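You operate a simulated robot arm through the tools that you are given. There is no shell and no other tool. Be economical: measure what you need, move in short steps, check, and stop when the job is done.

You run a simulated two-armed robot. Do the job below in one go: nothing can be reset, and whatever is moved stays where it is left.

TASK
Pump the small chamber through the blue valve; press OK if it reaches 2.0E-2, else FAIL.
Fine: start with the PUMP switch, wait till the reading settles, shut the valve before you press.
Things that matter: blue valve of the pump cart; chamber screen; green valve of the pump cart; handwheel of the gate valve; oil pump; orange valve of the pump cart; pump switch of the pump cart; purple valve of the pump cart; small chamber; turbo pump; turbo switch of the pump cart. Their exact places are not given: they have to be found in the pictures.

The check looks at the end state, three seconds after you hand in, the way a careful person would. Anything else that was tipped, shoved, dropped, spilled or broken makes it a failure.

THE ROBOT
Two 7-joint arms with two-finger grippers on one trunk, hanging from a carriage that runs on a gantry, over the field with the corners [48.3, -125], [48.3, 125], [-69.7, 125], [-69.7, -125] (x, y) and turns from -374 to 313 degrees about z. Base frame: it is fixed where the carriage stands at the start and does not move with it; the origin is on the floor, on the carriage's upright axis, x ahead of it, y to its left, z up; the surface under the hand at the start is at about z = 90. Lengths are in cm, angles in degrees, forces in N, time in s.
The left shoulder is at the start at [0, 23.6, 169.1], the right one opposite. With the tool pointing down near the work surface each hand reaches from about 10 to 60 cm from the robot's upright axis, wherever it stands, measured 20 degrees to its own side. Places, roughly: blue valve of the pump cart [30, -60, 100]; chamber screen [60, -30, 110]; green valve of the pump cart [30, -10, 100]; handwheel of the gate valve [20, -70, 100]; oil pump [40, -30, 30]; orange valve of the pump cart [30, -40, 100]; pump switch of the pump cart [50, -30, 100]; purple valve of the pump cart [30, -30, 100]; small chamber [50, -70, 100]; turbo pump [50, -70, 80]; turbo switch of the pump cart [50, -20, 100]. Payload 3.43 kg a hand.
Tool frame (each hand has its own): the origin (TCP) lies between the finger pads and is the grasp point; the fingertips stand 3 cm ahead of it; z points along the fingers, y is the line along which they close. Largest opening 10.4 cm; the body of the gripper starts 5.7 cm behind the TCP.
Orientation is told as [roll, pitch, yaw] about the base's x, y, z axes, in that order, counted from this pose: with the fingers straight down and closing along the base's y, the tool's x points along the base's -x, its y along +y and its z along -z.

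THE INTERFACE
- The arms move only by the tool play_rows. It takes "left_plan", "right_plan" or both (then of equal length, played together; a hand with none holds still); each is a list of rows, each a list of 3 entries, a list of its own where there are three numbers: the shift along the tool's x, y, z in units of 100 mm (1.0 is 100 mm), then the turn, a rotation vector about the tool's x, y, z in units of 180 degrees (1.0 is 180 degrees), then the finger opening in cm, from 0 to 10.4. In form: [[[tx, ty, tz], [rx, ry, rz], hand], ...]. A call has 1 to 10 rows; each row is the pose to reach, as a shift and turn from the pose commanded when the call began, along the tool's axes at that moment. A call with a number of a shift or a turn outside -1 to 1 is refused whole. Each row takes 0.2 s and may step no farther than 5 cm and 8.6 degrees from the row before; otherwise, or with a gripper value out of range, the whole call is refused. Where a pose cannot be reached the arm comes as near as it can. A force on the tool above 40 N (or 10 N above the force at the start of the call, whichever is more), or a blocked arm, ends the call early, and 0.2 s more pass. Each finger travels about 4.5 cm/s and halts on what it meets, pressing with about 26 N; the grip force reading is that of the motor and also rises with nothing between the fingers. The clock runs only during rows and for 0.2 s after the last one: add rows that repeat a pose to give the fingers time. The reply holds the time, the measured pose of the TCP, the force on the tool along the base axes, the opening and the grip force, in the units named above and with some noise, with the torque about the TCP (base axes, N m) and any sound that the robot's microphone picked up.
- Cameras (640 x 400 px; columns grow to the right, rows downward): "scene" is now at [22.79, -3.84, 180.8]; the picture's right is [-0.79, -0.62, 0.00], its down [-0.57, 0.73, -0.36] and it looks along [0.22, -0.29, -0.93] (base axes); focal length 263 px, centre (320, 200). "left" rides on the left gripper at [6.7, -1.8, -9] in its tool frame; the picture's right is [0.25, 0.97, 0.00], its down [-0.73, 0.19, -0.66] and it looks along [-0.64, 0.17, 0.75] (tool axes); focal length 218 px, centre (320, 200). "right" rides on the right gripper at [6.7, 1.8, -9] in its tool frame; the picture's right is [-0.25, 0.97, 0.00], its down [-0.73, -0.19, -0.66] and it looks along [-0.64, -0.17, 0.75] (tool axes); focal length 218 px, centre (320, 200).
- camera(camera): a new picture of that camera. The clock stands still meanwhile.
- move_column(by): slides the trunk up (or, below 0, down) by that many cm; the arms and the scene camera ride with it, the base frame stays. It gives what a move gives, with no picture.
- roll_base(legs): drives the robot by 1 to 6 legs, each [ahead, left, turn to the left] in cm, cm and degrees, along the robot's own axes; the way and the turn of a leg run together, so that a leg with both is an arc; at most 150 cm and 180 degrees a leg. The arms and the cameras ride along, it lands a little off, and it stops where it bumps. It keeps to its track: a leg is cut to what the track allows. It gives what a move gives.
- pan_tilt(pan, tilt): turns the head with the scene camera to pan (to the left, within 86 degrees either way) and tilt (down, from -29 to 69), counted from straight ahead of the robot. It gives what a move gives.
- point_at(camera, pixels): for up to 12 pixels [column, row] of the newest picture of that camera ("zoom" is the newest enlarged one), the place [x, y, z] in the base frame of the surface seen there, good to about 0.2 cm, but the place of the scene camera against the robot may be out by one fixed shift of up to 1.2 cm in any direction. The clock stands still meanwhile.
- close_up(camera, box): a new picture of the part [left, top, right, bottom] of that camera's present view, enlarged. The clock stands still meanwhile.
- hand_in(): hands the job in; it is judged then, once.

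Go step by step. Measure first, check grasps and placings, and put right what went wrong. The budget is 80 turns and 62 pictures, counting those below and the enlarged ones. Unless the task says otherwise, let go and move clear before handing in, and close with one line.

The tools are called after "Call:" as name(argument=value, ...) on one line, values as JSON. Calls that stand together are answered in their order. play_rows: Moves the arms, as the interface text tells. Its arguments: {"type":"object","properties":{"left_plan":{"type":"array"},"right_plan":{"type":"array"}},"required":[]} The other tools are called the same way: move_column (by) slides the trunk up or down; roll_base (legs) drives the base; pan_tilt (pan, tilt) turns the head that bears the scene camera; camera (camera) takes a picture; point_at (camera, pixels) gives the place of the surface under pixels of a picture; close_up (camera, box) takes an enlarged picture of a part of a camera's view; hand_in () hands the job in.

At the start:

```text
clock: 0.0
left_position: [47.27, -5.24, 130.57]
left_tool_rot: [0.0, 0.1, 0.0]
left_force: [0.3, 0.4, -0.6]
left_moment: [0.01, -0.04, 0.0]
left_finger_gap: 10.4
left_finger_force: 0.0
right_position: [28.8, -42.02, 131.9]
right_tool_rot: [0.0, -0.1, 0.0]
right_force: [-0.2, -0.4, 0.4]
right_moment: [-0.01, 0.05, 0.01]
right_finger_gap: 10.4
right_finger_force: 0.1
trunk travel left (down, up): [-60.1, 3.9]
robot x, y, heading: [0.08, 0.04, -0.2]
head pan, tilt: [-51.9, 68.8]
```

scene: 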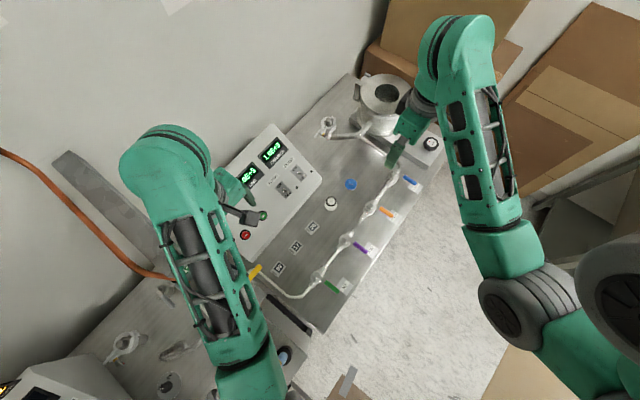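
right: 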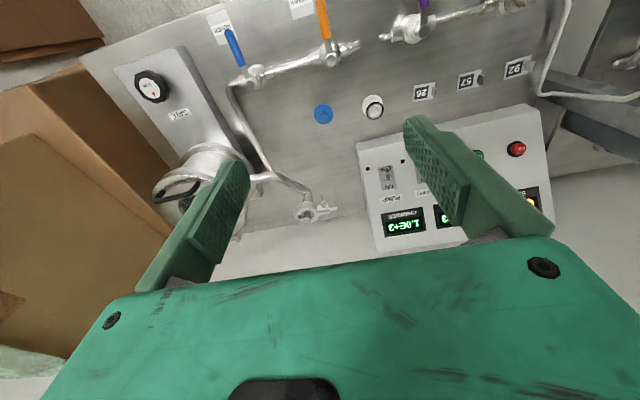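
left: 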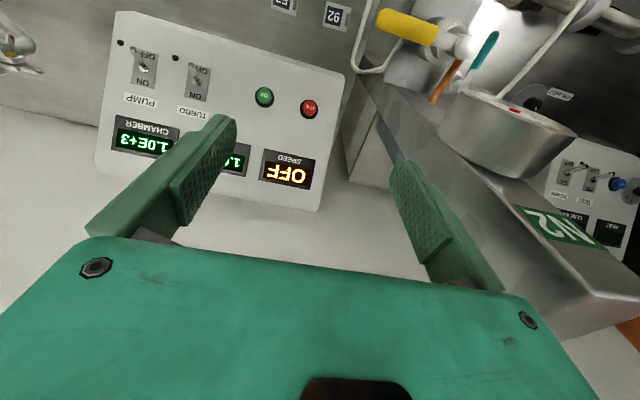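

The panel shows the PUMP and TURBO switches with green and red buttons (left picture about 145,65 to 310,108), and the chamber reads 1.0E+3. I'll enlarge the views to read the labels and valve states.

Call:
close_up(camera="left", box=[90, 0, 350, 210])

Call:
close_up(camera="right", box=[90, 0, 560, 260])

Call:
close_up(camera="scene", box=[220, 60, 460, 310])

```text
1.90 times, centred on (220, 105) of left
```

zoom: 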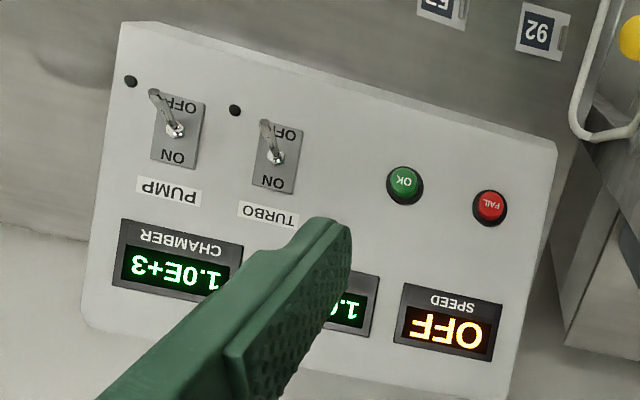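

```text
1.36 times, centred on (325, 130) of right
```

zoom: 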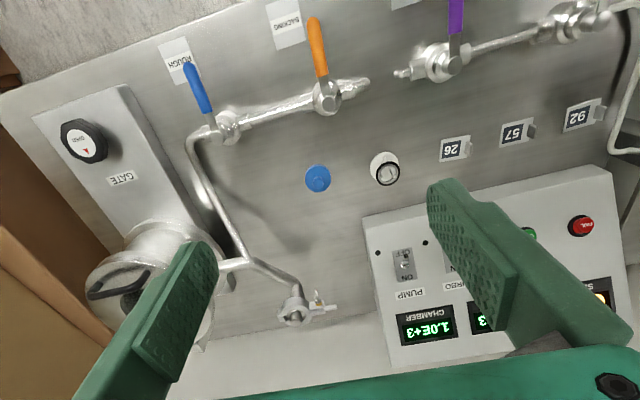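

```text
1.60 times, centred on (340, 185) of scene
```

zoom: 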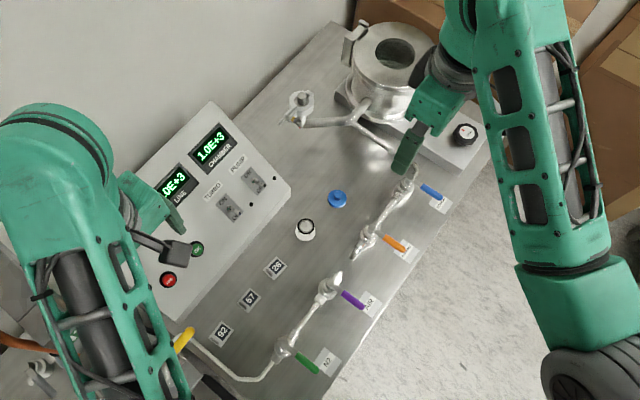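

Blue, orange, purple and green handles all seem to stand across their pipes, so they're closed. I'll measure the blue valve, switches and buttons from the hand cameras.

Call:
point_at(camera="right", pixels=[[229, 36], [235, 50], [241, 64], [254, 76], [254, 84], [321, 22], [331, 58], [290, 68], [200, 100], [239, 110], [305, 212], [150, 85]])

Call:
point_at(camera="left", pixels=[[138, 52], [145, 67], [142, 83], [199, 65], [265, 94], [309, 106], [125, 30], [115, 100], [235, 45], [120, 60], [264, 105], [342, 70]])

Call:
close_up(camera="right", box=[190, 10, 350, 110])

Call:
close_up(camera="left", box=[100, 20, 240, 108])

```text
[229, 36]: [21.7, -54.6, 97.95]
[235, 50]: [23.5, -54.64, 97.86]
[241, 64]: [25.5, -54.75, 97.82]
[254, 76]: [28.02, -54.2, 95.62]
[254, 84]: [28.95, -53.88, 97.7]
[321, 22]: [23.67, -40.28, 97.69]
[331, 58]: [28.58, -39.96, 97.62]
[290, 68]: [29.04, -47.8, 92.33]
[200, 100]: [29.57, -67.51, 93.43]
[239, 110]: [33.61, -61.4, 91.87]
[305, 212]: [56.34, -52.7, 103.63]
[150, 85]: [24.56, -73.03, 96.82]
```

```text
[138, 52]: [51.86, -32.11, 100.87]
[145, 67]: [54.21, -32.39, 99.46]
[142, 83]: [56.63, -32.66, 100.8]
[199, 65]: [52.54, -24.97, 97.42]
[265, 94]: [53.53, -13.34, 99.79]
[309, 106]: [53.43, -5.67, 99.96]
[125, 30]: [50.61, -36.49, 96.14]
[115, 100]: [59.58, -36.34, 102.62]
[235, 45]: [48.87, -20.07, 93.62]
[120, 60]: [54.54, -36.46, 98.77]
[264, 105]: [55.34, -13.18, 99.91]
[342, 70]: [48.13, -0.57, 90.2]
```

```text
4.00 times, centred on (270, 60) of right
```

zoom: 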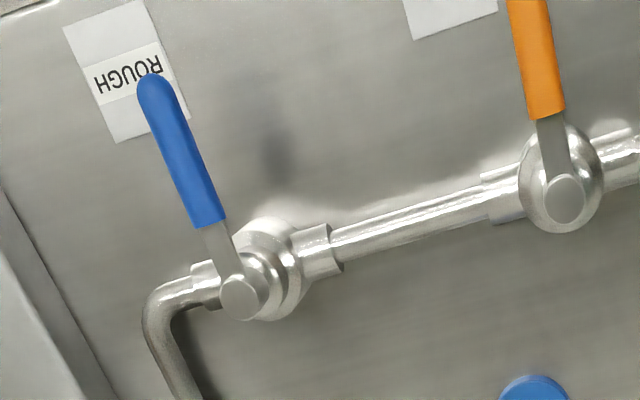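

```text
4.55 times, centred on (170, 64) of left
```

zoom: 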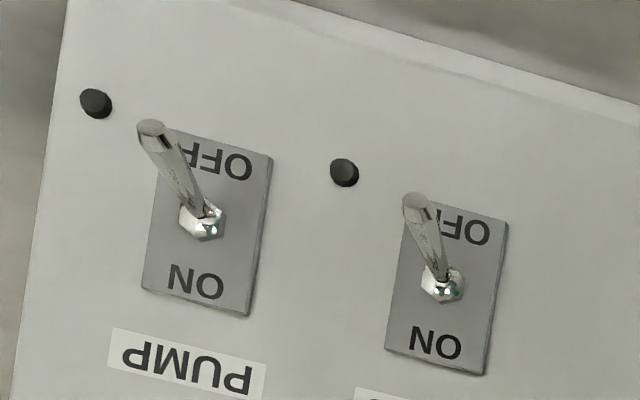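

The zoom shows both levers at OFF (PUMP tip at zoom 150,128, base at 205,222). I'll measure the lever exactly and look at the chamber side for an open vent or lid.

Call:
point_at(camera="zoom", pixels=[[150, 128], [165, 155], [180, 185], [205, 222], [195, 285], [415, 202], [440, 285]])

Call:
close_up(camera="scene", box=[300, 60, 460, 160])

Call:
close_up(camera="right", box=[120, 130, 360, 280])

```text
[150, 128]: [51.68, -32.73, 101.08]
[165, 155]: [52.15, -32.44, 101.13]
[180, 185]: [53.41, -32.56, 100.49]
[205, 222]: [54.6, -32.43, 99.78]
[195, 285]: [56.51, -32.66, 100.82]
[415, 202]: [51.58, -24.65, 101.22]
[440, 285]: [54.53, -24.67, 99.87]
```

```text
4.00 times, centred on (380, 110) of scene
```

zoom: 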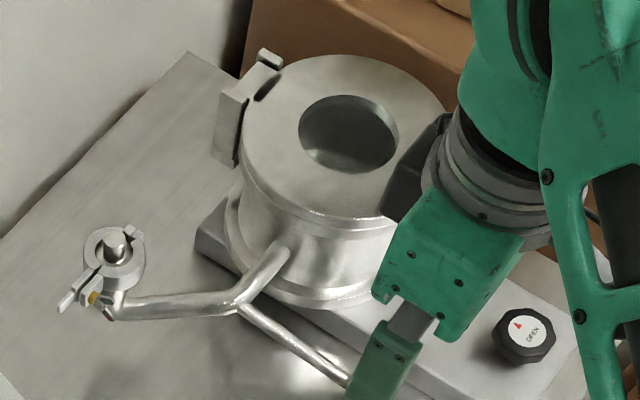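

```text
2.67 times, centred on (240, 205) of right
```

zoom: 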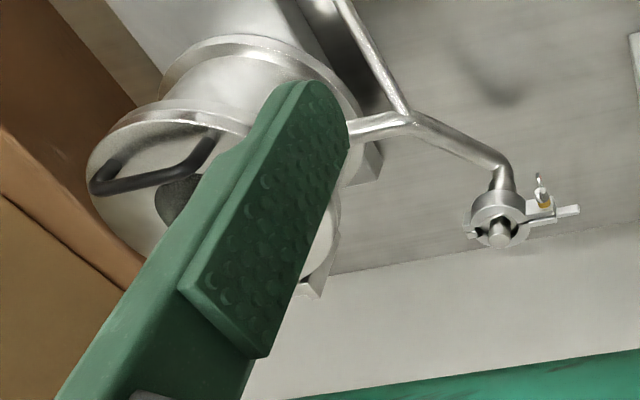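

The chamber's port is clamped with a plugged fitting, the lid is on, and nothing needs changing there. I'll shift the base to the right so the left hand comes over the PUMP switch.

Call:
roll_base(legs=[[0, -22, 0]])

Call:
camera(camera="left")

```text
clock: 1.7
left_position: [47.47, -27.56, 130.6]
left_tool_rot: [0.0, 0.0, 0.0]
left_force: [0.5, -0.1, 0.5]
left_moment: [0.0, 0.03, -0.01]
left_finger_gap: 10.41
left_finger_force: 0.0
right_position: [28.85, -64.24, 132.04]
right_tool_rot: [0.0, 0.0, 0.0]
right_force: [0.0, -0.9, -0.2]
right_moment: [0.0, -0.01, 0.01]
right_finger_gap: 10.41
right_finger_force: 0.0
trunk travel left (down, up): [-60.1, 3.9]
robot x, y, heading: [-0.01, -21.92, 0.1]
head pan, tilt: [-51.9, 68.8]
```

```text
51 pictures are left
```

left: 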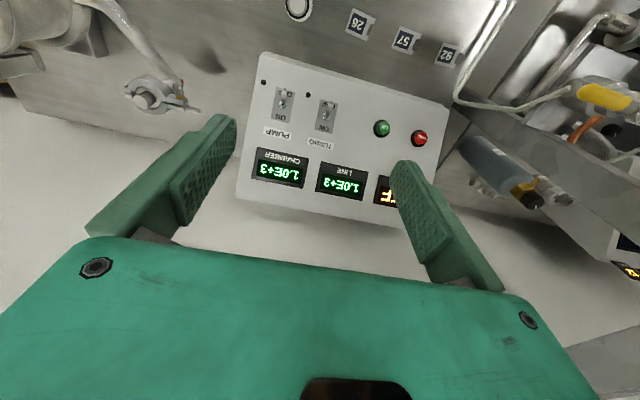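

The PUMP lever is visible at (283,100) and nothing is in the way. I'll close the left fingers and lower them just on the near side of the lever tip.

Call:
play_rows(left_plan=[[[-0.03, -0.12, 0.2], [0, 0, 0], 8], [[-0.06, -0.25, 0.4], [0, 0, 0], 6], [[-0.09, -0.4, 0.6], [0, 0, 0], 4], [[-0.12, -0.5, 0.8], [0, 0, 0], 2], [[-0.12, -0.5, 1.0], [0, 0, 0], 0], [[-0.12, -0.5, 1.0], [0, 0, 0], 0], [[-0.12, -0.5, 1.0], [0, 0, 0], 0]])

Call:
camera(camera="left")

```text
clock: 3.3
left_position: [48.61, -32.62, 120.49]
left_tool_rot: [0.0, 0.0, 0.0]
left_force: [1.0, -0.8, 0.2]
left_moment: [-0.01, -0.03, 0.01]
left_finger_gap: 0.02
left_finger_force: 26.2
right_position: [28.75, -64.33, 131.82]
right_tool_rot: [0.0, -0.1, 0.0]
right_force: [0.4, 0.5, -0.2]
right_moment: [0.02, -0.02, 0.03]
right_finger_gap: 10.43
right_finger_force: 0.0
trunk travel left (down, up): [-60.1, 3.9]
robot x, y, heading: [-0.15, -22.01, -0.1]
head pan, tilt: [-51.9, 68.8]
```

```text
50 pictures are left
```

left: 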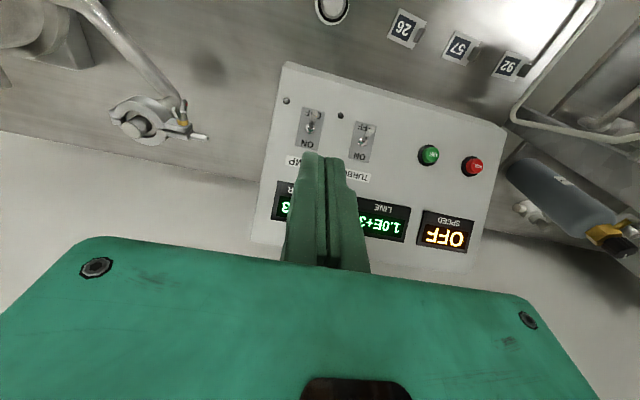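

The fingers are closed and sit above the panel, with the PUMP lever near (311,125). I'll recheck the lever's place before going down.

Call:
close_up(camera="left", box=[270, 80, 398, 160])

Call:
point_at(camera="left", pixels=[[315, 114], [312, 120], [309, 128], [325, 160]])

```text
5.00 times, centred on (334, 120) of left
```

zoom: 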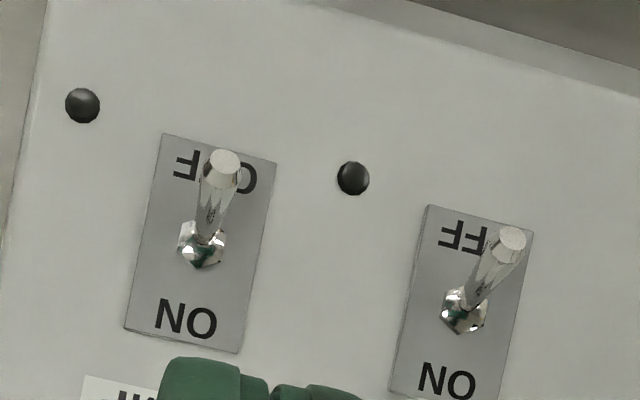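

```text
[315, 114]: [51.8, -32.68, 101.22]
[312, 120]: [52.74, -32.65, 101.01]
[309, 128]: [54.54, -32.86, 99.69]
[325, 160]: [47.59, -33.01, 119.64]
```

The lever tip is at (51.7, -32.7, 101.2). I'll go down on its near side, then push up the slope toward ON.

Call:
play_rows(left_plan=[[[0, 0, 0.4], [0, 0, 0], 0], [[0, 0, 0.75], [0, 0, 0], 0], [[0, 0, 1.0], [0, 0, 0], 0]])

Call:
play_rows(left_plan=[[[0.03, 0, 0.4], [0, 0, 0], 0], [[0.03, 0, 0.75], [0, 0, 0], 0], [[-0.1, 0, 0.75], [0, 0, 0], 0], [[-0.2, 0, 0.72], [0, 0, 0], 0], [[-0.3, 0, 0.67], [0, 0, 0], 0], [[-0.4, 0, 0.62], [0, 0, 0], 0], [[-0.47, 0, 0.58], [0, 0, 0], 0]])

Call:
camera(camera="left")

```text
clock: 4.1
left_position: [46.88, -31.51, 113.11]
left_tool_rot: [0.0, 0.1, 0.0]
left_force: [-0.6, 0.8, -0.5]
left_moment: [0.0, -0.01, -0.01]
left_finger_gap: 0.0
left_finger_force: 25.9
left hand out of reach, approached as far as the arm can: row 2, 3
right_position: [28.83, -64.37, 131.82]
right_tool_rot: [0.0, 0.0, 0.0]
right_force: [0.2, -0.2, -0.4]
right_moment: [0.0, 0.0, 0.0]
right_finger_gap: 10.41
right_finger_force: 0.2
trunk travel left (down, up): [-60.1, 3.9]
robot x, y, heading: [-0.13, -22.03, 0.2]
head pan, tilt: [-51.9, 68.8]
```

```text
clock: 5.7
left_position: [49.31, -28.45, 110.6]
left_tool_rot: [0.0, 0.0, 0.0]
left_force: [0.1, -0.3, -0.5]
left_moment: [0.02, -0.03, 0.0]
left_finger_gap: 0.0
left_finger_force: 25.8
left hand out of reach, approached as far as the arm can: row 1, 2, 3, 4, 5, 6, 7
right_position: [28.68, -64.25, 131.87]
right_tool_rot: [0.0, 0.0, 0.0]
right_force: [0.0, -0.3, -0.8]
right_moment: [-0.03, -0.04, 0.0]
right_finger_gap: 10.39
right_finger_force: 0.0
trunk travel left (down, up): [-60.1, 3.9]
robot x, y, heading: [0.34, -22.47, -0.0]
head pan, tilt: [-51.9, 68.8]
```

```text
48 pictures are left
```

left: 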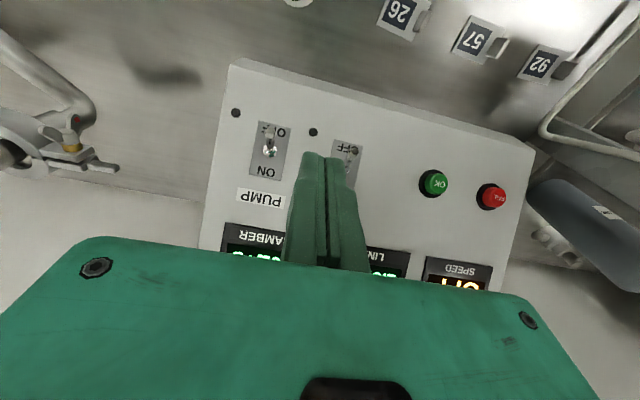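

The left arm couldn't reach that far and touched nothing; the lever is still OFF. I'll retract the left hand, drive ahead, and use the right hand for the switch and the blue valve.

Call:
play_rows(left_plan=[[[0, 0, -0.4], [0, 0, 0], 0], [[0.1, 0.1, -0.8], [0, 0, 0], 0], [[0.3, 0.3, -1.0], [0, 0, 0], 0], [[0.6, 0.5, -1.0], [0, 0, 0], 0], [[0.9, 0.8, -1.0], [0, 0, 0], 0], [[1.0, 1.0, -1.0], [0, 0, 0], 0]])

Call:
play_rows(left_plan=[[[0.2, 0.2, -0.3], [0, 0, 0], 0], [[0.4, 0.5, -0.6], [0, 0, 0], 0], [[0.6, 0.7, -0.9], [0, 0, 0], 0], [[0.8, 0.9, -1.0], [0, 0, 0], 0]], right_plan=[[[0, 0.2, 0], [0, 0, 0], 8], [[0, 0.5, 0], [0, 0, 0], 6], [[0, 0.7, 0], [0, 0, 0], 4], [[0, 0.9, 0], [0, 0, 0], 2]])

```text
clock: 7.1
left_position: [39.29, -18.43, 120.9]
left_tool_rot: [0.1, 0.0, 0.0]
left_force: [-0.4, 0.0, -0.3]
left_moment: [0.02, 0.01, 0.04]
left_finger_gap: 0.03
left_finger_force: 25.7
right_position: [28.86, -64.37, 131.9]
right_tool_rot: [0.1, -0.2, -0.1]
right_force: [0.3, 0.1, 0.1]
right_moment: [0.0, -0.03, -0.03]
right_finger_gap: 10.39
right_finger_force: 0.2
trunk travel left (down, up): [-60.1, 3.9]
robot x, y, heading: [-0.06, -22.52, -0.1]
head pan, tilt: [-51.9, 68.8]
```

```text
clock: 8.1
left_position: [31.46, -9.51, 130.63]
left_tool_rot: [0.0, -0.1, 0.0]
left_force: [0.0, -1.1, -0.2]
left_moment: [0.01, 0.01, 0.01]
left_finger_gap: 0.0
left_finger_force: 26.3
right_position: [28.78, -55.34, 132.1]
right_tool_rot: [0.0, 0.0, 0.0]
right_force: [0.5, 0.8, -0.7]
right_moment: [-0.01, 0.03, 0.0]
right_finger_gap: 2.02
right_finger_force: 0.1
trunk travel left (down, up): [-60.1, 3.9]
robot x, y, heading: [-0.17, -22.61, 0.0]
head pan, tilt: [-51.9, 68.8]
```

Both hands are high and clear. I'll drive ahead 12 cm.

Call:
roll_base(legs=[[12, 1, 0]])

Call:
play_rows(right_plan=[[[-0.1, 0.3, 0.1], [0, 0, 0], 0], [[-0.2, 0.6, 0.2], [0, 0, 0], 0], [[-0.3, 0.8, 0.4], [0, 0, 0], 0], [[-0.4, 1.0, 0.6], [0, 0, 0], 0]])

```text
clock: 9.3
left_position: [43.36, -8.52, 130.7]
left_tool_rot: [0.0, 0.1, 0.1]
left_force: [0.0, -0.6, 0.1]
left_moment: [-0.02, -0.05, -0.02]
left_finger_gap: 0.0
left_finger_force: 26.3
right_position: [40.54, -54.37, 132.08]
right_tool_rot: [0.0, 0.0, 0.2]
right_force: [0.6, -0.1, 0.6]
right_moment: [0.0, 0.0, 0.0]
right_finger_gap: 1.98
right_finger_force: 0.1
trunk travel left (down, up): [-60.1, 3.9]
robot x, y, heading: [11.89, -21.33, -0.0]
head pan, tilt: [-51.9, 68.8]
```

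```text
clock: 10.3
left_position: [43.4, -8.65, 130.71]
left_tool_rot: [0.1, 0.0, 0.1]
left_force: [0.1, 0.2, 0.1]
left_moment: [0.02, 0.04, 0.01]
left_finger_gap: 0.02
left_finger_force: 25.9
right_position: [44.54, -44.51, 126.11]
right_tool_rot: [0.0, -0.2, -0.1]
right_force: [-0.2, -0.3, -0.3]
right_moment: [0.02, 0.01, 0.03]
right_finger_gap: 0.0
right_finger_force: 26.1
trunk travel left (down, up): [-60.1, 3.9]
robot x, y, heading: [11.75, -21.24, 0.2]
head pan, tilt: [-51.9, 68.8]
```

The right hand moved as commanded. I'll bring it above the PUMP lever next.

Call:
play_rows(right_plan=[[[-0.1, 0.3, 0.2], [0, 0, 0], 0], [[-0.2, 0.6, 0.5], [0, 0, 0], 0], [[-0.3, 0.8, 0.8], [0, 0, 0], 0], [[-0.38, 1.0, 1.0], [0, 0, 0], 0]])

Call:
camera(camera="right")

```text
clock: 11.3
left_position: [43.34, -8.52, 130.73]
left_tool_rot: [0.0, 0.0, 0.1]
left_force: [-0.2, 0.3, 0.0]
left_moment: [0.02, 0.02, 0.02]
left_finger_gap: 0.0
left_finger_force: 25.8
right_position: [48.25, -34.54, 115.97]
right_tool_rot: [0.0, 0.0, 0.1]
right_force: [-0.5, -0.1, -0.1]
right_moment: [-0.01, 0.02, 0.01]
right_finger_gap: 0.0
right_finger_force: 25.8
trunk travel left (down, up): [-60.1, 3.9]
robot x, y, heading: [11.73, -21.37, 0.3]
head pan, tilt: [-51.9, 68.8]
```

```text
47 pictures are left
```

right: 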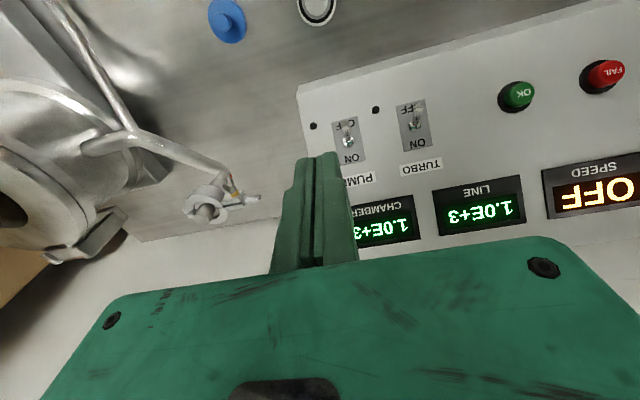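

The lever tip is at about (351,127). I'll check it from this camera, then go down beside it.

Call:
point_at(camera="right", pixels=[[351, 126], [349, 133], [348, 141], [320, 160], [330, 160]])

Call:
play_rows(right_plan=[[[0, 0.09, 0.3], [0, 0, 0], 0], [[0, 0.185, 0.6], [0, 0, 0], 0], [[0, 0.185, 0.9], [0, 0, 0], 0]])

```text
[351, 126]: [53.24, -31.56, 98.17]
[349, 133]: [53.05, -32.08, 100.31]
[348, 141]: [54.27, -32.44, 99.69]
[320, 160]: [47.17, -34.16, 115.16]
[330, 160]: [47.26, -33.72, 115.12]
```

```text
clock: 12.1
left_position: [43.21, -8.53, 130.62]
left_tool_rot: [0.0, -0.1, 0.2]
left_force: [0.2, 0.0, -0.4]
left_moment: [-0.01, -0.02, 0.02]
left_finger_gap: 0.02
left_finger_force: 25.6
right_position: [48.34, -32.65, 106.99]
right_tool_rot: [0.0, -0.1, 0.0]
right_force: [0.2, -0.3, -0.1]
right_moment: [-0.02, 0.03, 0.02]
right_finger_gap: 0.0
right_finger_force: 26.2
trunk travel left (down, up): [-60.1, 3.9]
robot x, y, heading: [12.03, -21.26, 0.2]
head pan, tilt: [-51.9, 68.8]
```

The fingers are over the near side of the lever at z 107. I'll go down 4 cm and push up the slope, then back off.

Call:
play_rows(right_plan=[[[0, 0, 0.25], [0, 0, 0], 0], [[0, 0, 0.42], [0, 0, 0], 0], [[-0.15, 0, 0.4], [0, 0, 0], 0], [[-0.25, 0, 0.38], [0, 0, 0], 0], [[-0.35, 0, 0.33], [0, 0, 0], 0], [[-0.43, 0, 0.27], [0, 0, 0], 0], [[-0.49, 0, 0.23], [0, 0, 0], 0], [[-0.49, 0, 0.23], [0, 0, 0], 0], [[-0.25, 0, 0.2], [0, 0, 0], 0], [[0.1, 0, -0.1], [0, 0, 0], 0]])

Call:
camera(camera="right")

```text
clock: 14.3
left_position: [43.32, -8.55, 130.61]
left_tool_rot: [0.0, 0.1, 0.1]
left_force: [0.6, 0.4, -0.4]
left_moment: [0.02, 0.03, -0.01]
left_finger_gap: 0.01
left_finger_force: 26.2
right_position: [47.13, -32.48, 108.18]
right_tool_rot: [0.0, 0.0, 0.0]
right_force: [0.6, 0.6, 0.5]
right_moment: [-0.03, 0.01, -0.04]
right_finger_gap: 0.0
right_finger_force: 26.4
trunk travel left (down, up): [-60.1, 3.9]
robot x, y, heading: [11.86, -21.21, -0.1]
head pan, tilt: [-51.9, 68.8]
```

```text
46 pictures are left
```

right: 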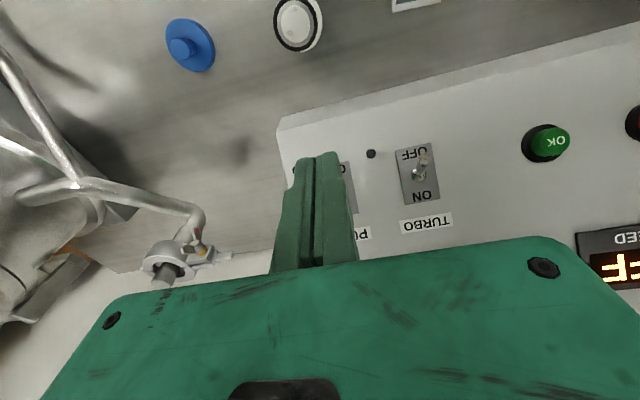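

The fingers hide the PUMP lever. I'll raise the hand to see the switch and the screens.

Call:
play_rows(right_plan=[[[0.1, -0.2, -0.4], [0, 0, 0], 0], [[0.3, -0.5, -0.7], [0, 0, 0], 0], [[0.5, -0.8, -1.0], [0, 0, 0], 0]])

Call:
camera(camera="right")

Call:
camera(camera="scene")

```text
clock: 15.1
left_position: [43.29, -8.6, 130.75]
left_tool_rot: [0.0, 0.0, 0.1]
left_force: [-0.2, -0.3, -0.4]
left_moment: [-0.04, -0.03, -0.04]
left_finger_gap: 0.01
left_finger_force: 26.1
right_position: [42.1, -40.74, 117.87]
right_tool_rot: [-0.1, -0.1, 0.1]
right_force: [-0.5, 0.2, 0.6]
right_moment: [0.0, -0.02, 0.03]
right_finger_gap: 0.0
right_finger_force: 25.9
trunk travel left (down, up): [-60.1, 3.9]
robot x, y, heading: [11.78, -21.53, 0.0]
head pan, tilt: [-51.9, 68.8]
```

```text
45 pictures are left
```

right: 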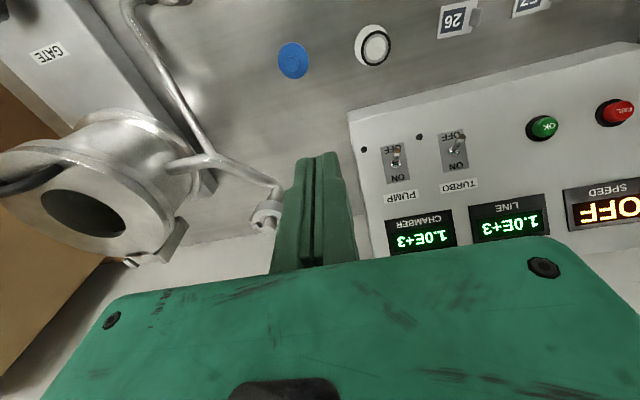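

```text
44 pictures are left
```

scene: 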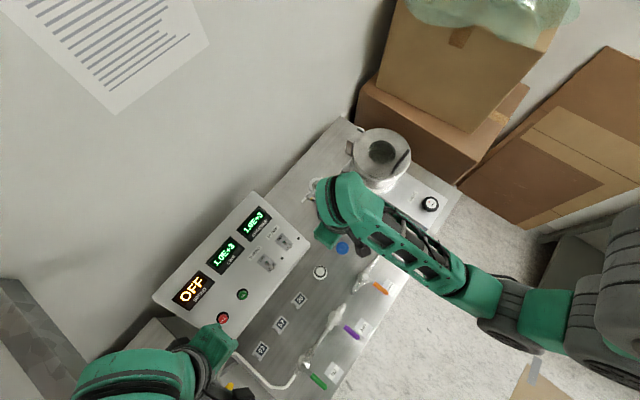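

Call:
close_up(camera="right", box=[340, 100, 500, 200])

Call:
close_up(camera="scene", box=[0, 0, 220, 120])

```text
4.00 times, centred on (420, 150) of right
```

zoom: 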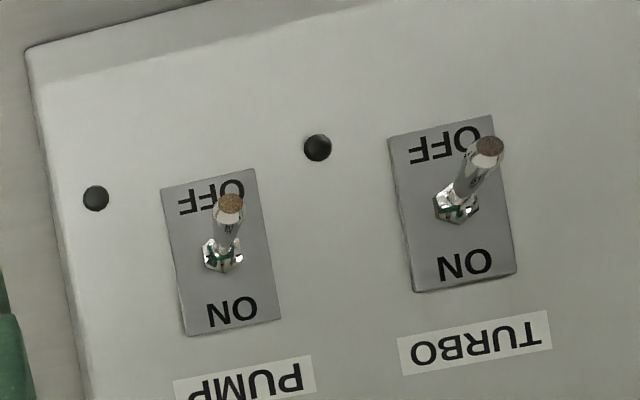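

```text
2.91 times, centred on (110, 60) of scene
```

zoom: 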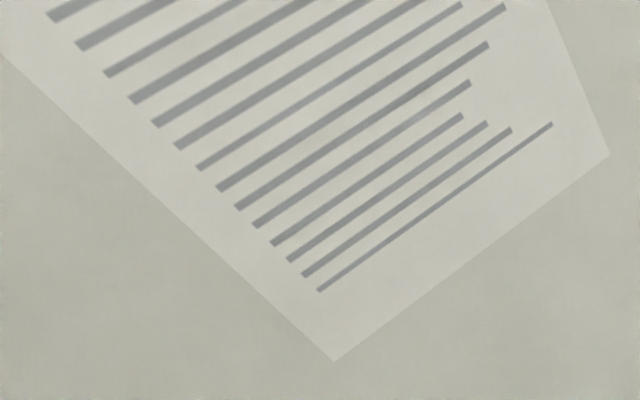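

The PUMP lever looks less tilted than TURBO, but it isn't clearly ON. I'll measure its tip.

Call:
close_up(camera="right", box=[340, 100, 500, 200])

Call:
point_at(camera="zoom", pixels=[[229, 203], [228, 222], [222, 256], [489, 146], [474, 175], [455, 205]])

```text
4.00 times, centred on (420, 150) of right
```

zoom: 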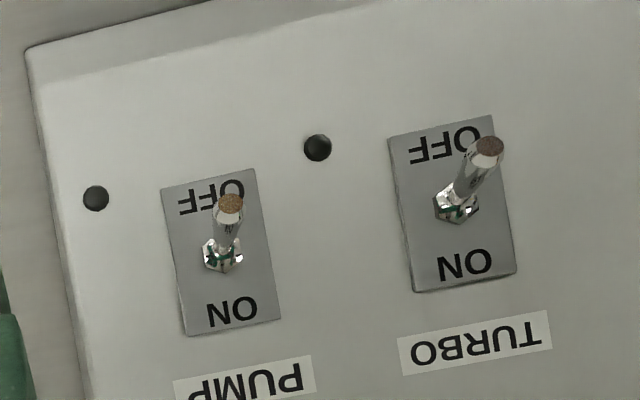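

```text
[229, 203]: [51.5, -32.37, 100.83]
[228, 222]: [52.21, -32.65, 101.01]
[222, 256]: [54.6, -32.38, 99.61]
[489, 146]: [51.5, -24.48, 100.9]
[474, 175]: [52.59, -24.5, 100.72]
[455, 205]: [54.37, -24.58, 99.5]
```

PUMP is still OFF: its tip is at x 51.5, same as TURBO. I'll repeat the push lower and slightly farther, and hold at the end to read the pose.

Call:
play_rows(right_plan=[[[-0.2, 0.25, 0.3], [0, 0, 0], 0], [[-0.4, 0.5, 0.5], [0, 0, 0], 0], [[-0.58, 0.75, 0.8], [0, 0, 0], 0], [[-0.62, 0.82, 1.0], [0, 0, 0], 0]])

Call:
play_rows(right_plan=[[[0, 0, 0.3], [0, 0, 0], 0], [[0, 0, 0.6], [0, 0, 0], 0], [[-0.15, 0, 0.6], [0, 0, 0], 0], [[-0.25, 0, 0.57], [0, 0, 0], 0], [[-0.35, 0, 0.52], [0, 0, 0], 0], [[-0.45, 0, 0.47], [0, 0, 0], 0], [[-0.53, 0, 0.43], [0, 0, 0], 0], [[-0.55, 0, 0.42], [0, 0, 0], 0]])

Call:
camera(camera="right")

```text
clock: 16.1
left_position: [43.34, -8.57, 130.63]
left_tool_rot: [0.1, 0.0, 0.1]
left_force: [-0.2, 0.5, -0.2]
left_moment: [0.03, 0.0, 0.02]
left_finger_gap: 0.0
left_finger_force: 25.5
right_position: [48.6, -32.23, 107.8]
right_tool_rot: [0.0, -0.1, 0.1]
right_force: [0.2, 0.3, -0.1]
right_moment: [-0.01, 0.02, 0.03]
right_finger_gap: 0.0
right_finger_force: 26.7
trunk travel left (down, up): [-60.1, 3.9]
robot x, y, heading: [11.94, -21.26, 0.0]
head pan, tilt: [-51.9, 68.8]
```

```text
clock: 17.8
left_position: [42.87, -8.68, 130.58]
left_tool_rot: [0.0, 0.1, 0.0]
left_force: [-0.2, 0.2, -0.3]
left_moment: [-0.02, 0.0, -0.04]
left_finger_gap: 0.01
left_finger_force: 25.8
right_position: [52.56, -32.37, 102.75]
right_tool_rot: [0.1, 1.7, 0.0]
right_force: [-19.5, -1.4, 4.4]
right_moment: [0.21, 0.07, -0.05]
right_finger_gap: 0.0
right_finger_force: 34.8
trunk travel left (down, up): [-60.1, 3.9]
robot x, y, heading: [11.92, -21.66, 0.1]
head pan, tilt: [-51.9, 68.8]
stopped in row 8 (right hand): the force on the tool passed its limit at 43 N (the readings are from after the stop); the commanded pose is now the measured one
```

```text
40 pictures are left
```

right: 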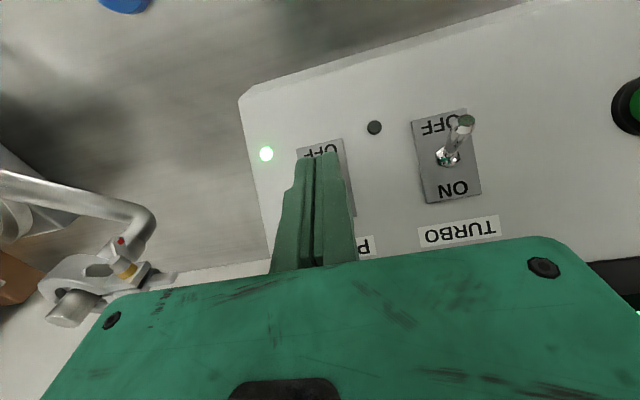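

The pump lamp at (266,153) is lit, so the switch is ON. I'll back off and rise, then check the readings.

Call:
play_rows(right_plan=[[[0.2, 0, 0], [0, 0, 0], 0], [[0.45, 0, -0.15], [0, 0, 0], 0], [[0.6, -0.2, -0.5], [0, 0, 0], 0], [[0.75, -0.5, -0.85], [0, 0, 0], 0], [[0.9, -0.8, -1.0], [0, 0, 0], 0]])

Call:
play_rows(right_plan=[[[0.2, 0, -0.2], [0, 0, 0], 0], [[0.4, -0.1, -0.4], [0, 0, 0], 0], [[0.6, -0.2, -0.6], [0, 0, 0], 0]])

Call:
camera(camera="right")

Call:
camera(camera="left")

```text
clock: 19.0
left_position: [43.2, -8.65, 130.62]
left_tool_rot: [0.0, 0.0, 0.1]
left_force: [0.0, 0.6, 0.0]
left_moment: [-0.03, -0.01, 0.01]
left_finger_gap: 0.01
left_finger_force: 25.9
right_position: [44.26, -40.35, 113.5]
right_tool_rot: [0.1, 1.1, 0.1]
right_force: [-0.4, 0.1, 0.4]
right_moment: [0.01, -0.02, 0.01]
right_finger_gap: 0.0
right_finger_force: 35.1
trunk travel left (down, up): [-60.1, 3.9]
robot x, y, heading: [11.6, -21.22, -0.2]
head pan, tilt: [-51.9, 68.8]
```

```text
clock: 19.8
left_position: [43.3, -8.54, 130.76]
left_tool_rot: [0.1, 0.0, 0.2]
left_force: [0.3, -0.2, 0.9]
left_moment: [-0.01, -0.01, 0.01]
left_finger_gap: 0.0
left_finger_force: 26.3
right_position: [38.33, -42.33, 119.53]
right_tool_rot: [0.1, 1.0, -0.2]
right_force: [-0.4, -0.2, 0.7]
right_moment: [-0.01, 0.05, 0.0]
right_finger_gap: 0.01
right_finger_force: 34.7
trunk travel left (down, up): [-60.1, 3.9]
robot x, y, heading: [11.24, -21.39, 0.1]
head pan, tilt: [-51.9, 68.8]
```

```text
39 pictures are left
```

right: 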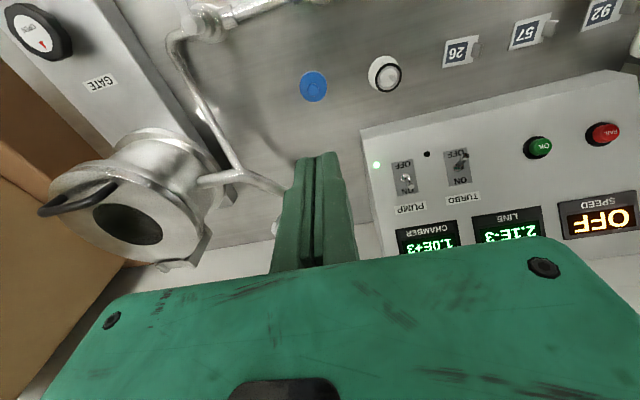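

```text
38 pictures are left
```

left: 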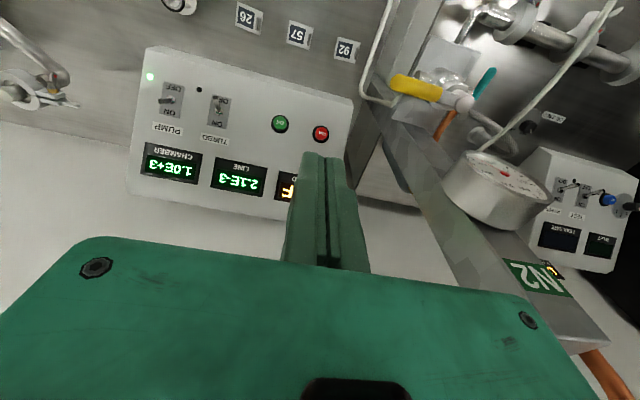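

The LINE has gone down to 2.1E-3 while the CHAMBER stays at 1.0E+3, so the pump works. I'll bring the right fist to the blue handle, on its -y side.

Call:
play_rows(right_plan=[[[0.3, -0.3, 0], [0, -0.006, 0], 0], [[0.6, -0.6, 0], [0, -0.006, 0], 0], [[0.9, -0.9, 0], [0, -0.006, 0], 0], [[1.0, -1.0, 0.1], [0, -0.006, 0], 0]])

Call:
play_rows(right_plan=[[[0.2, -0.25, 0.25], [0, 0, 0], 0], [[0.4, -0.5, 0.5], [0, 0, 0], 0], [[0.5, -0.6, 0.85], [0, 0, 0], 0]])

Call:
camera(camera="right")

```text
clock: 20.8
left_position: [43.3, -8.63, 130.69]
left_tool_rot: [0.0, -0.1, 0.0]
left_force: [-0.1, -0.4, -0.8]
left_moment: [0.01, -0.01, -0.01]
left_finger_gap: 0.03
left_finger_force: 26.2
right_position: [28.27, -52.46, 118.59]
right_tool_rot: [0.0, -0.1, 0.1]
right_force: [0.3, 0.3, 0.6]
right_moment: [-0.01, -0.03, 0.02]
right_finger_gap: 0.0
right_finger_force: 34.5
trunk travel left (down, up): [-60.1, 3.9]
robot x, y, heading: [11.66, -21.15, -0.1]
head pan, tilt: [-51.9, 68.8]
```

```text
clock: 21.6
left_position: [43.2, -8.62, 130.6]
left_tool_rot: [0.0, 0.0, 0.2]
left_force: [-0.1, -0.3, 0.0]
left_moment: [0.0, -0.01, 0.01]
left_finger_gap: 0.0
left_finger_force: 26.4
right_position: [23.43, -58.2, 110.33]
right_tool_rot: [0.0, 0.0, -0.1]
right_force: [0.5, -0.1, -0.4]
right_moment: [0.0, 0.01, -0.01]
right_finger_gap: 0.01
right_finger_force: 34.9
trunk travel left (down, up): [-60.1, 3.9]
robot x, y, heading: [11.59, -21.55, 0.2]
head pan, tilt: [-51.9, 68.8]
```

```text
37 pictures are left
```

right: 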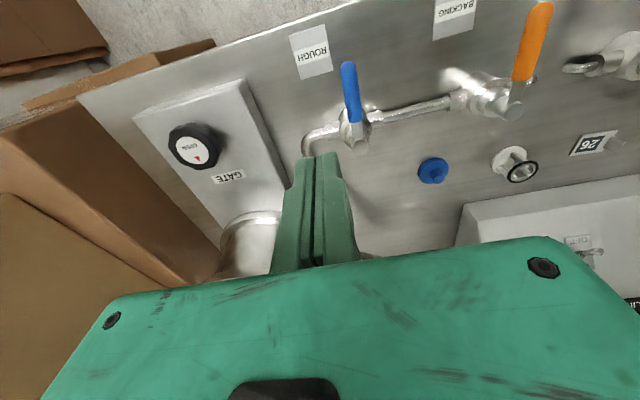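

The blue handle runs from (347,66) to (355,120). I'll measure it from here.

Call:
point_at(camera="right", pixels=[[347, 66], [350, 85], [354, 113], [355, 128], [356, 138], [342, 90], [420, 113], [320, 140]])

Call:
close_up(camera="right", box=[280, 40, 408, 160])

```text
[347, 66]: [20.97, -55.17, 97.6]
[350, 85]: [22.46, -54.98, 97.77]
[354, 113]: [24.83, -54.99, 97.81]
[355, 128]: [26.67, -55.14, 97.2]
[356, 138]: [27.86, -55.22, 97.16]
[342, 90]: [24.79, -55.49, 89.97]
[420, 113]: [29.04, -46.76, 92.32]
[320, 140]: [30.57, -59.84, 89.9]
```

```text
3.33 times, centred on (344, 100) of right
```

zoom: 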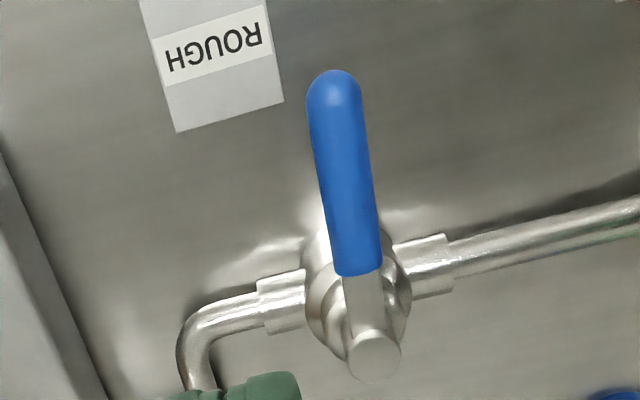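

The pivot is near (28.8, -54.8) and the handle top is at z 97.7. I'll go down beside it and push a third of the way toward +y to test the direction.

Call:
play_rows(right_plan=[[[0, 0, 0.4], [0, 0, 0], 0], [[0, 0, 0.8], [0, 0, 0], 0], [[0, 0, 0.95], [0, 0, 0], 0]])

Call:
play_rows(right_plan=[[[0, 0, 0.2], [0, 0, 0], 0], [[-0.02, 0.17, 0.2], [0, 0, 0], 0], [[0.01, 0.24, 0.2], [0, 0, 0], 0], [[0.01, 0.31, 0.2], [0, 0, 0], 0], [[0, 0.38, 0.2], [0, 0, 0], 0], [[0, 0.45, 0.2], [0, 0, 0], 0]])

Call:
camera(camera="right")

```text
clock: 22.4
left_position: [43.17, -8.5, 130.63]
left_tool_rot: [0.0, 0.0, 0.1]
left_force: [-1.1, 0.2, 0.2]
left_moment: [-0.02, -0.01, -0.01]
left_finger_gap: 0.0
left_finger_force: 25.9
right_position: [23.34, -58.16, 100.74]
right_tool_rot: [0.0, -0.2, -0.1]
right_force: [-0.1, 0.8, -0.2]
right_moment: [0.01, -0.01, 0.0]
right_finger_gap: 0.0
right_finger_force: 34.8
trunk travel left (down, up): [-60.1, 3.9]
robot x, y, heading: [11.68, -21.07, 0.2]
head pan, tilt: [-51.9, 68.8]
```

```text
clock: 23.3
left_position: [43.07, -8.97, 130.64]
left_tool_rot: [-0.2, 0.0, 0.0]
left_force: [0.0, -0.6, -0.2]
left_moment: [0.01, -0.01, 0.03]
left_finger_gap: 0.0
left_finger_force: 25.8
right_position: [23.45, -56.55, 99.01]
right_tool_rot: [-1.5, -0.3, 0.1]
right_force: [-1.0, -19.5, -9.9]
right_moment: [-0.42, 0.07, -0.04]
right_finger_gap: 0.02
right_finger_force: 34.5
trunk travel left (down, up): [-60.1, 3.9]
robot x, y, heading: [11.87, -21.14, 0.3]
head pan, tilt: [-51.9, 68.8]
stopped in row 4 (right hand): the force on the tool passed its limit at 46 N (the readings are from after the stop); the commanded pose is now the measured one
```

```text
35 pictures are left
```

right: 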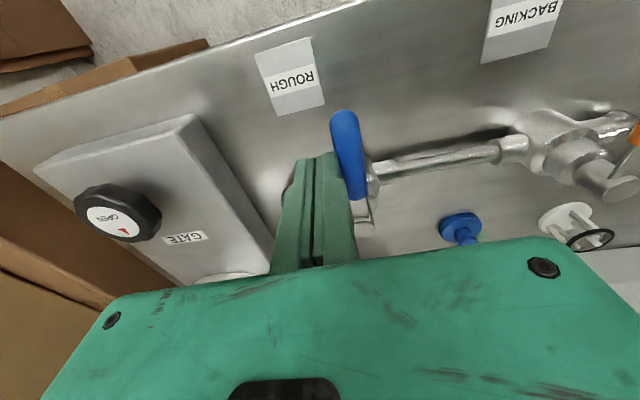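

The handle stood firm at 46 N, so that way is against its stop and it must open toward -y. I'll back off, lift over the handle and come down on its +y side.

Call:
play_rows(right_plan=[[[0, -0.15, 0], [-0.008, 0, 0], 0], [[0, -0.15, -0.3], [-0.008, 0, 0], 0], [[0, 0.0, -0.5], [-0.008, 0, 0], 0], [[0, 0.3, -0.5], [-0.008, 0, 0], 0], [[0, 0.54, -0.5], [-0.008, 0, 0], 0], [[0, 0.54, -0.5], [-0.008, 0, 0], 0]])

Call:
camera(camera="right")

```text
clock: 24.7
left_position: [43.25, -8.64, 130.69]
left_tool_rot: [0.2, 0.0, 0.0]
left_force: [0.8, 0.6, 0.0]
left_moment: [0.0, -0.02, 0.02]
left_finger_gap: 0.0
left_finger_force: 26.3
right_position: [23.12, -50.76, 103.89]
right_tool_rot: [0.6, -0.2, 0.1]
right_force: [0.1, 0.4, -0.6]
right_moment: [0.0, -0.01, 0.0]
right_finger_gap: 0.0
right_finger_force: 34.6
trunk travel left (down, up): [-60.1, 3.9]
robot x, y, heading: [12.12, -21.41, -0.0]
head pan, tilt: [-51.9, 68.8]
```

```text
34 pictures are left
```

right: 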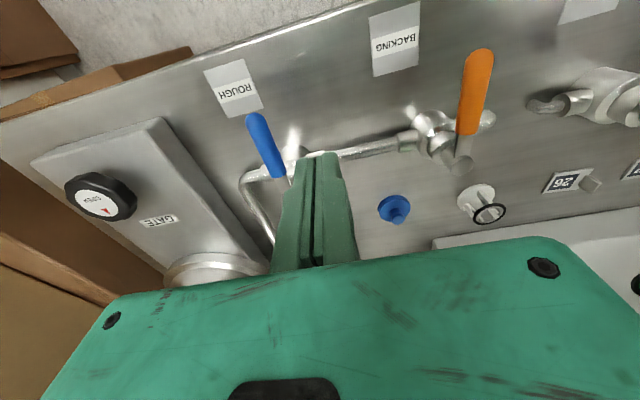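

The fist is clear on the +y side. I'll lower it and push toward -y to about 45 degrees.

Call:
play_rows(right_plan=[[[0, 0, 0.3], [-0.003, 0, 0], 0], [[0, 0, 0.5], [-0.003, 0, 0], 0], [[-0.04, -0.22, 0.5], [-0.003, 0, 0], 0], [[-0.03, -0.29, 0.5], [-0.003, 0, 0], 0], [[-0.02, -0.36, 0.5], [-0.003, 0, 0], 0], [[-0.02, -0.43, 0.5], [-0.003, 0, 0], 0], [[-0.03, -0.51, 0.5], [-0.003, 0, 0], 0], [[-0.07, -0.64, 0.5], [-0.003, 0, 0], 0]])

Call:
camera(camera="right")

```text
clock: 26.5
left_position: [43.23, -8.67, 130.71]
left_tool_rot: [0.1, 0.0, 0.0]
left_force: [0.2, -0.1, 0.6]
left_moment: [0.03, -0.02, -0.01]
left_finger_gap: 0.01
left_finger_force: 26.4
right_position: [24.11, -56.74, 98.82]
right_tool_rot: [1.1, -0.3, 0.2]
right_force: [-1.0, 0.2, 0.2]
right_moment: [0.0, 0.01, -0.04]
right_finger_gap: 0.0
right_finger_force: 34.3
trunk travel left (down, up): [-60.1, 3.9]
robot x, y, heading: [11.97, -21.51, -0.1]
head pan, tilt: [-51.9, 68.8]
```

```text
33 pictures are left
```

right: 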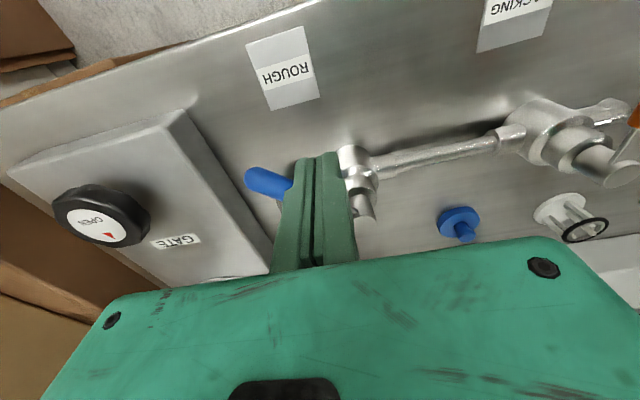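

The handle is turning: its end shows at (268,182). I'll carry on along the arc to fully open.

Call:
play_rows(right_plan=[[[-0.03, -0.08, 0], [-0.004, 0, 0], 0], [[-0.08, -0.15, 0], [-0.004, 0, 0], 0], [[-0.13, -0.2, 0], [-0.004, 0, 0], 0], [[-0.19, -0.245, 0], [-0.004, 0, 0], 0], [[-0.26, -0.275, 0], [-0.004, 0, 0], 0], [[-0.32, -0.295, 0], [-0.004, 0, 0], 0], [[-0.37, -0.3, 0], [-0.004, 0, 0], 0]])

Call:
camera(camera="right")

Call:
camera(camera="left")

```text
clock: 28.1
left_position: [42.93, -8.64, 130.59]
left_tool_rot: [-0.1, 0.1, 0.0]
left_force: [0.3, 0.1, 0.2]
left_moment: [0.0, 0.02, 0.01]
left_finger_gap: 0.0
left_finger_force: 25.8
right_position: [27.09, -59.75, 98.42]
right_tool_rot: [1.9, 0.4, 0.0]
right_force: [-29.5, 0.7, 8.7]
right_moment: [-0.18, 0.29, 0.0]
right_finger_gap: 0.61
right_finger_force: 34.5
trunk travel left (down, up): [-60.1, 3.9]
robot x, y, heading: [11.47, -21.56, -0.1]
head pan, tilt: [-51.9, 68.8]
```

```text
32 pictures are left
```

right: 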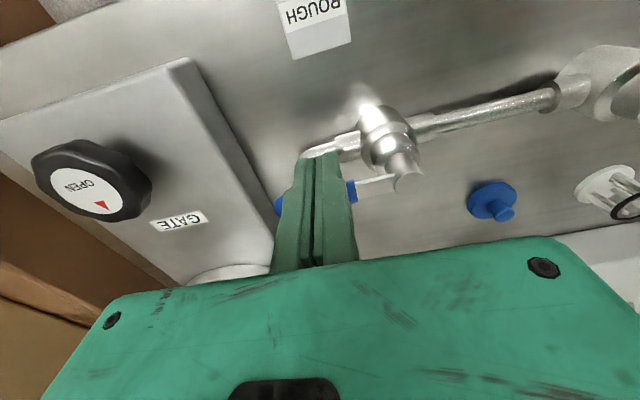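

```text
31 pictures are left
```

left: 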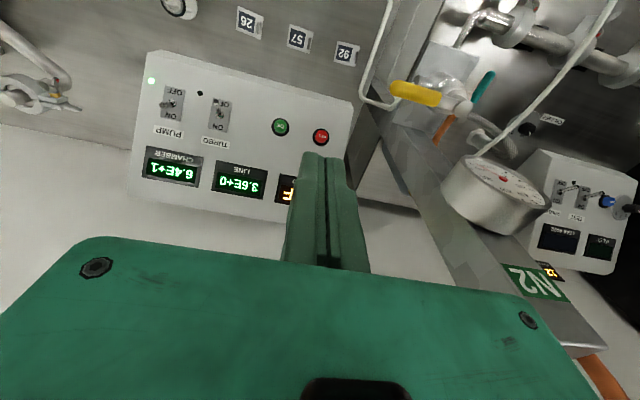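

The handle lies along the pipe against its stop, and CHAMBER is falling (6.4E+1). I'll back off, rise and wait.

Call:
play_rows(right_plan=[[[0.15, 0, 0], [-0.01, 0, 0], 0], [[0.25, 0, -0.2], [-0.01, 0, 0], 0], [[0.25, 0, -0.6], [-0.01, 0, 0], 0], [[0.25, 0, -0.8], [-0.01, 0, 0], 0], [[0.25, 0, -0.8], [-0.01, 0, 0], 0], [[0.25, 0, -0.8], [-0.01, 0, 0], 0], [[0.25, 0, -0.8], [-0.01, 0, 0], 0], [[0.25, 0, -0.8], [-0.01, 0, 0], 0], [[0.25, 0, -0.8], [-0.01, 0, 0], 0], [[0.25, 0, -0.8], [-0.01, 0, 0], 0]])

Call:
close_up(camera="left", box=[120, 60, 340, 220])

Call:
camera(camera="right")

```text
clock: 30.3
left_position: [43.29, -8.65, 130.68]
left_tool_rot: [0.0, 0.0, 0.0]
left_force: [0.0, -0.9, 0.0]
left_moment: [-0.01, 0.01, 0.01]
left_finger_gap: 0.0
left_finger_force: 25.7
right_position: [25.52, -60.26, 106.75]
right_tool_rot: [3.6, -0.3, 0.1]
right_force: [0.5, -0.4, -1.3]
right_moment: [0.02, -0.03, 0.01]
right_finger_gap: 0.0
right_finger_force: 34.8
trunk travel left (down, up): [-60.1, 3.9]
robot x, y, heading: [11.92, -21.46, 0.0]
head pan, tilt: [-51.9, 68.8]
```

```text
2.50 times, centred on (230, 140) of left
```

zoom: 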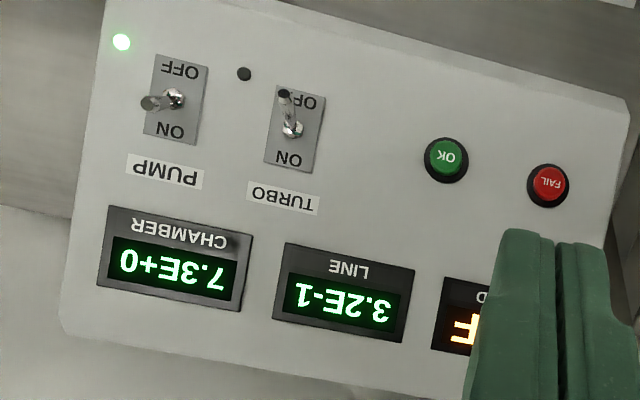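

```text
29 pictures are left
```

right: 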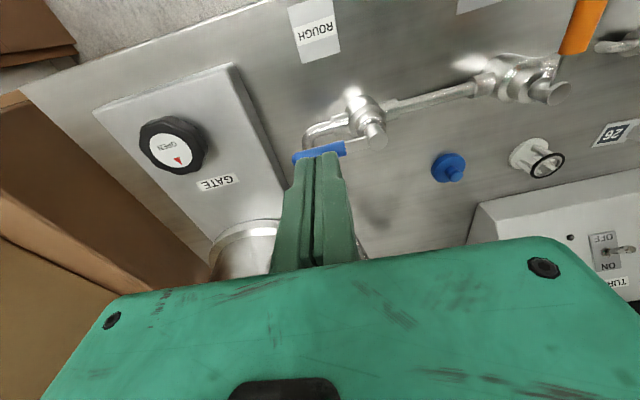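

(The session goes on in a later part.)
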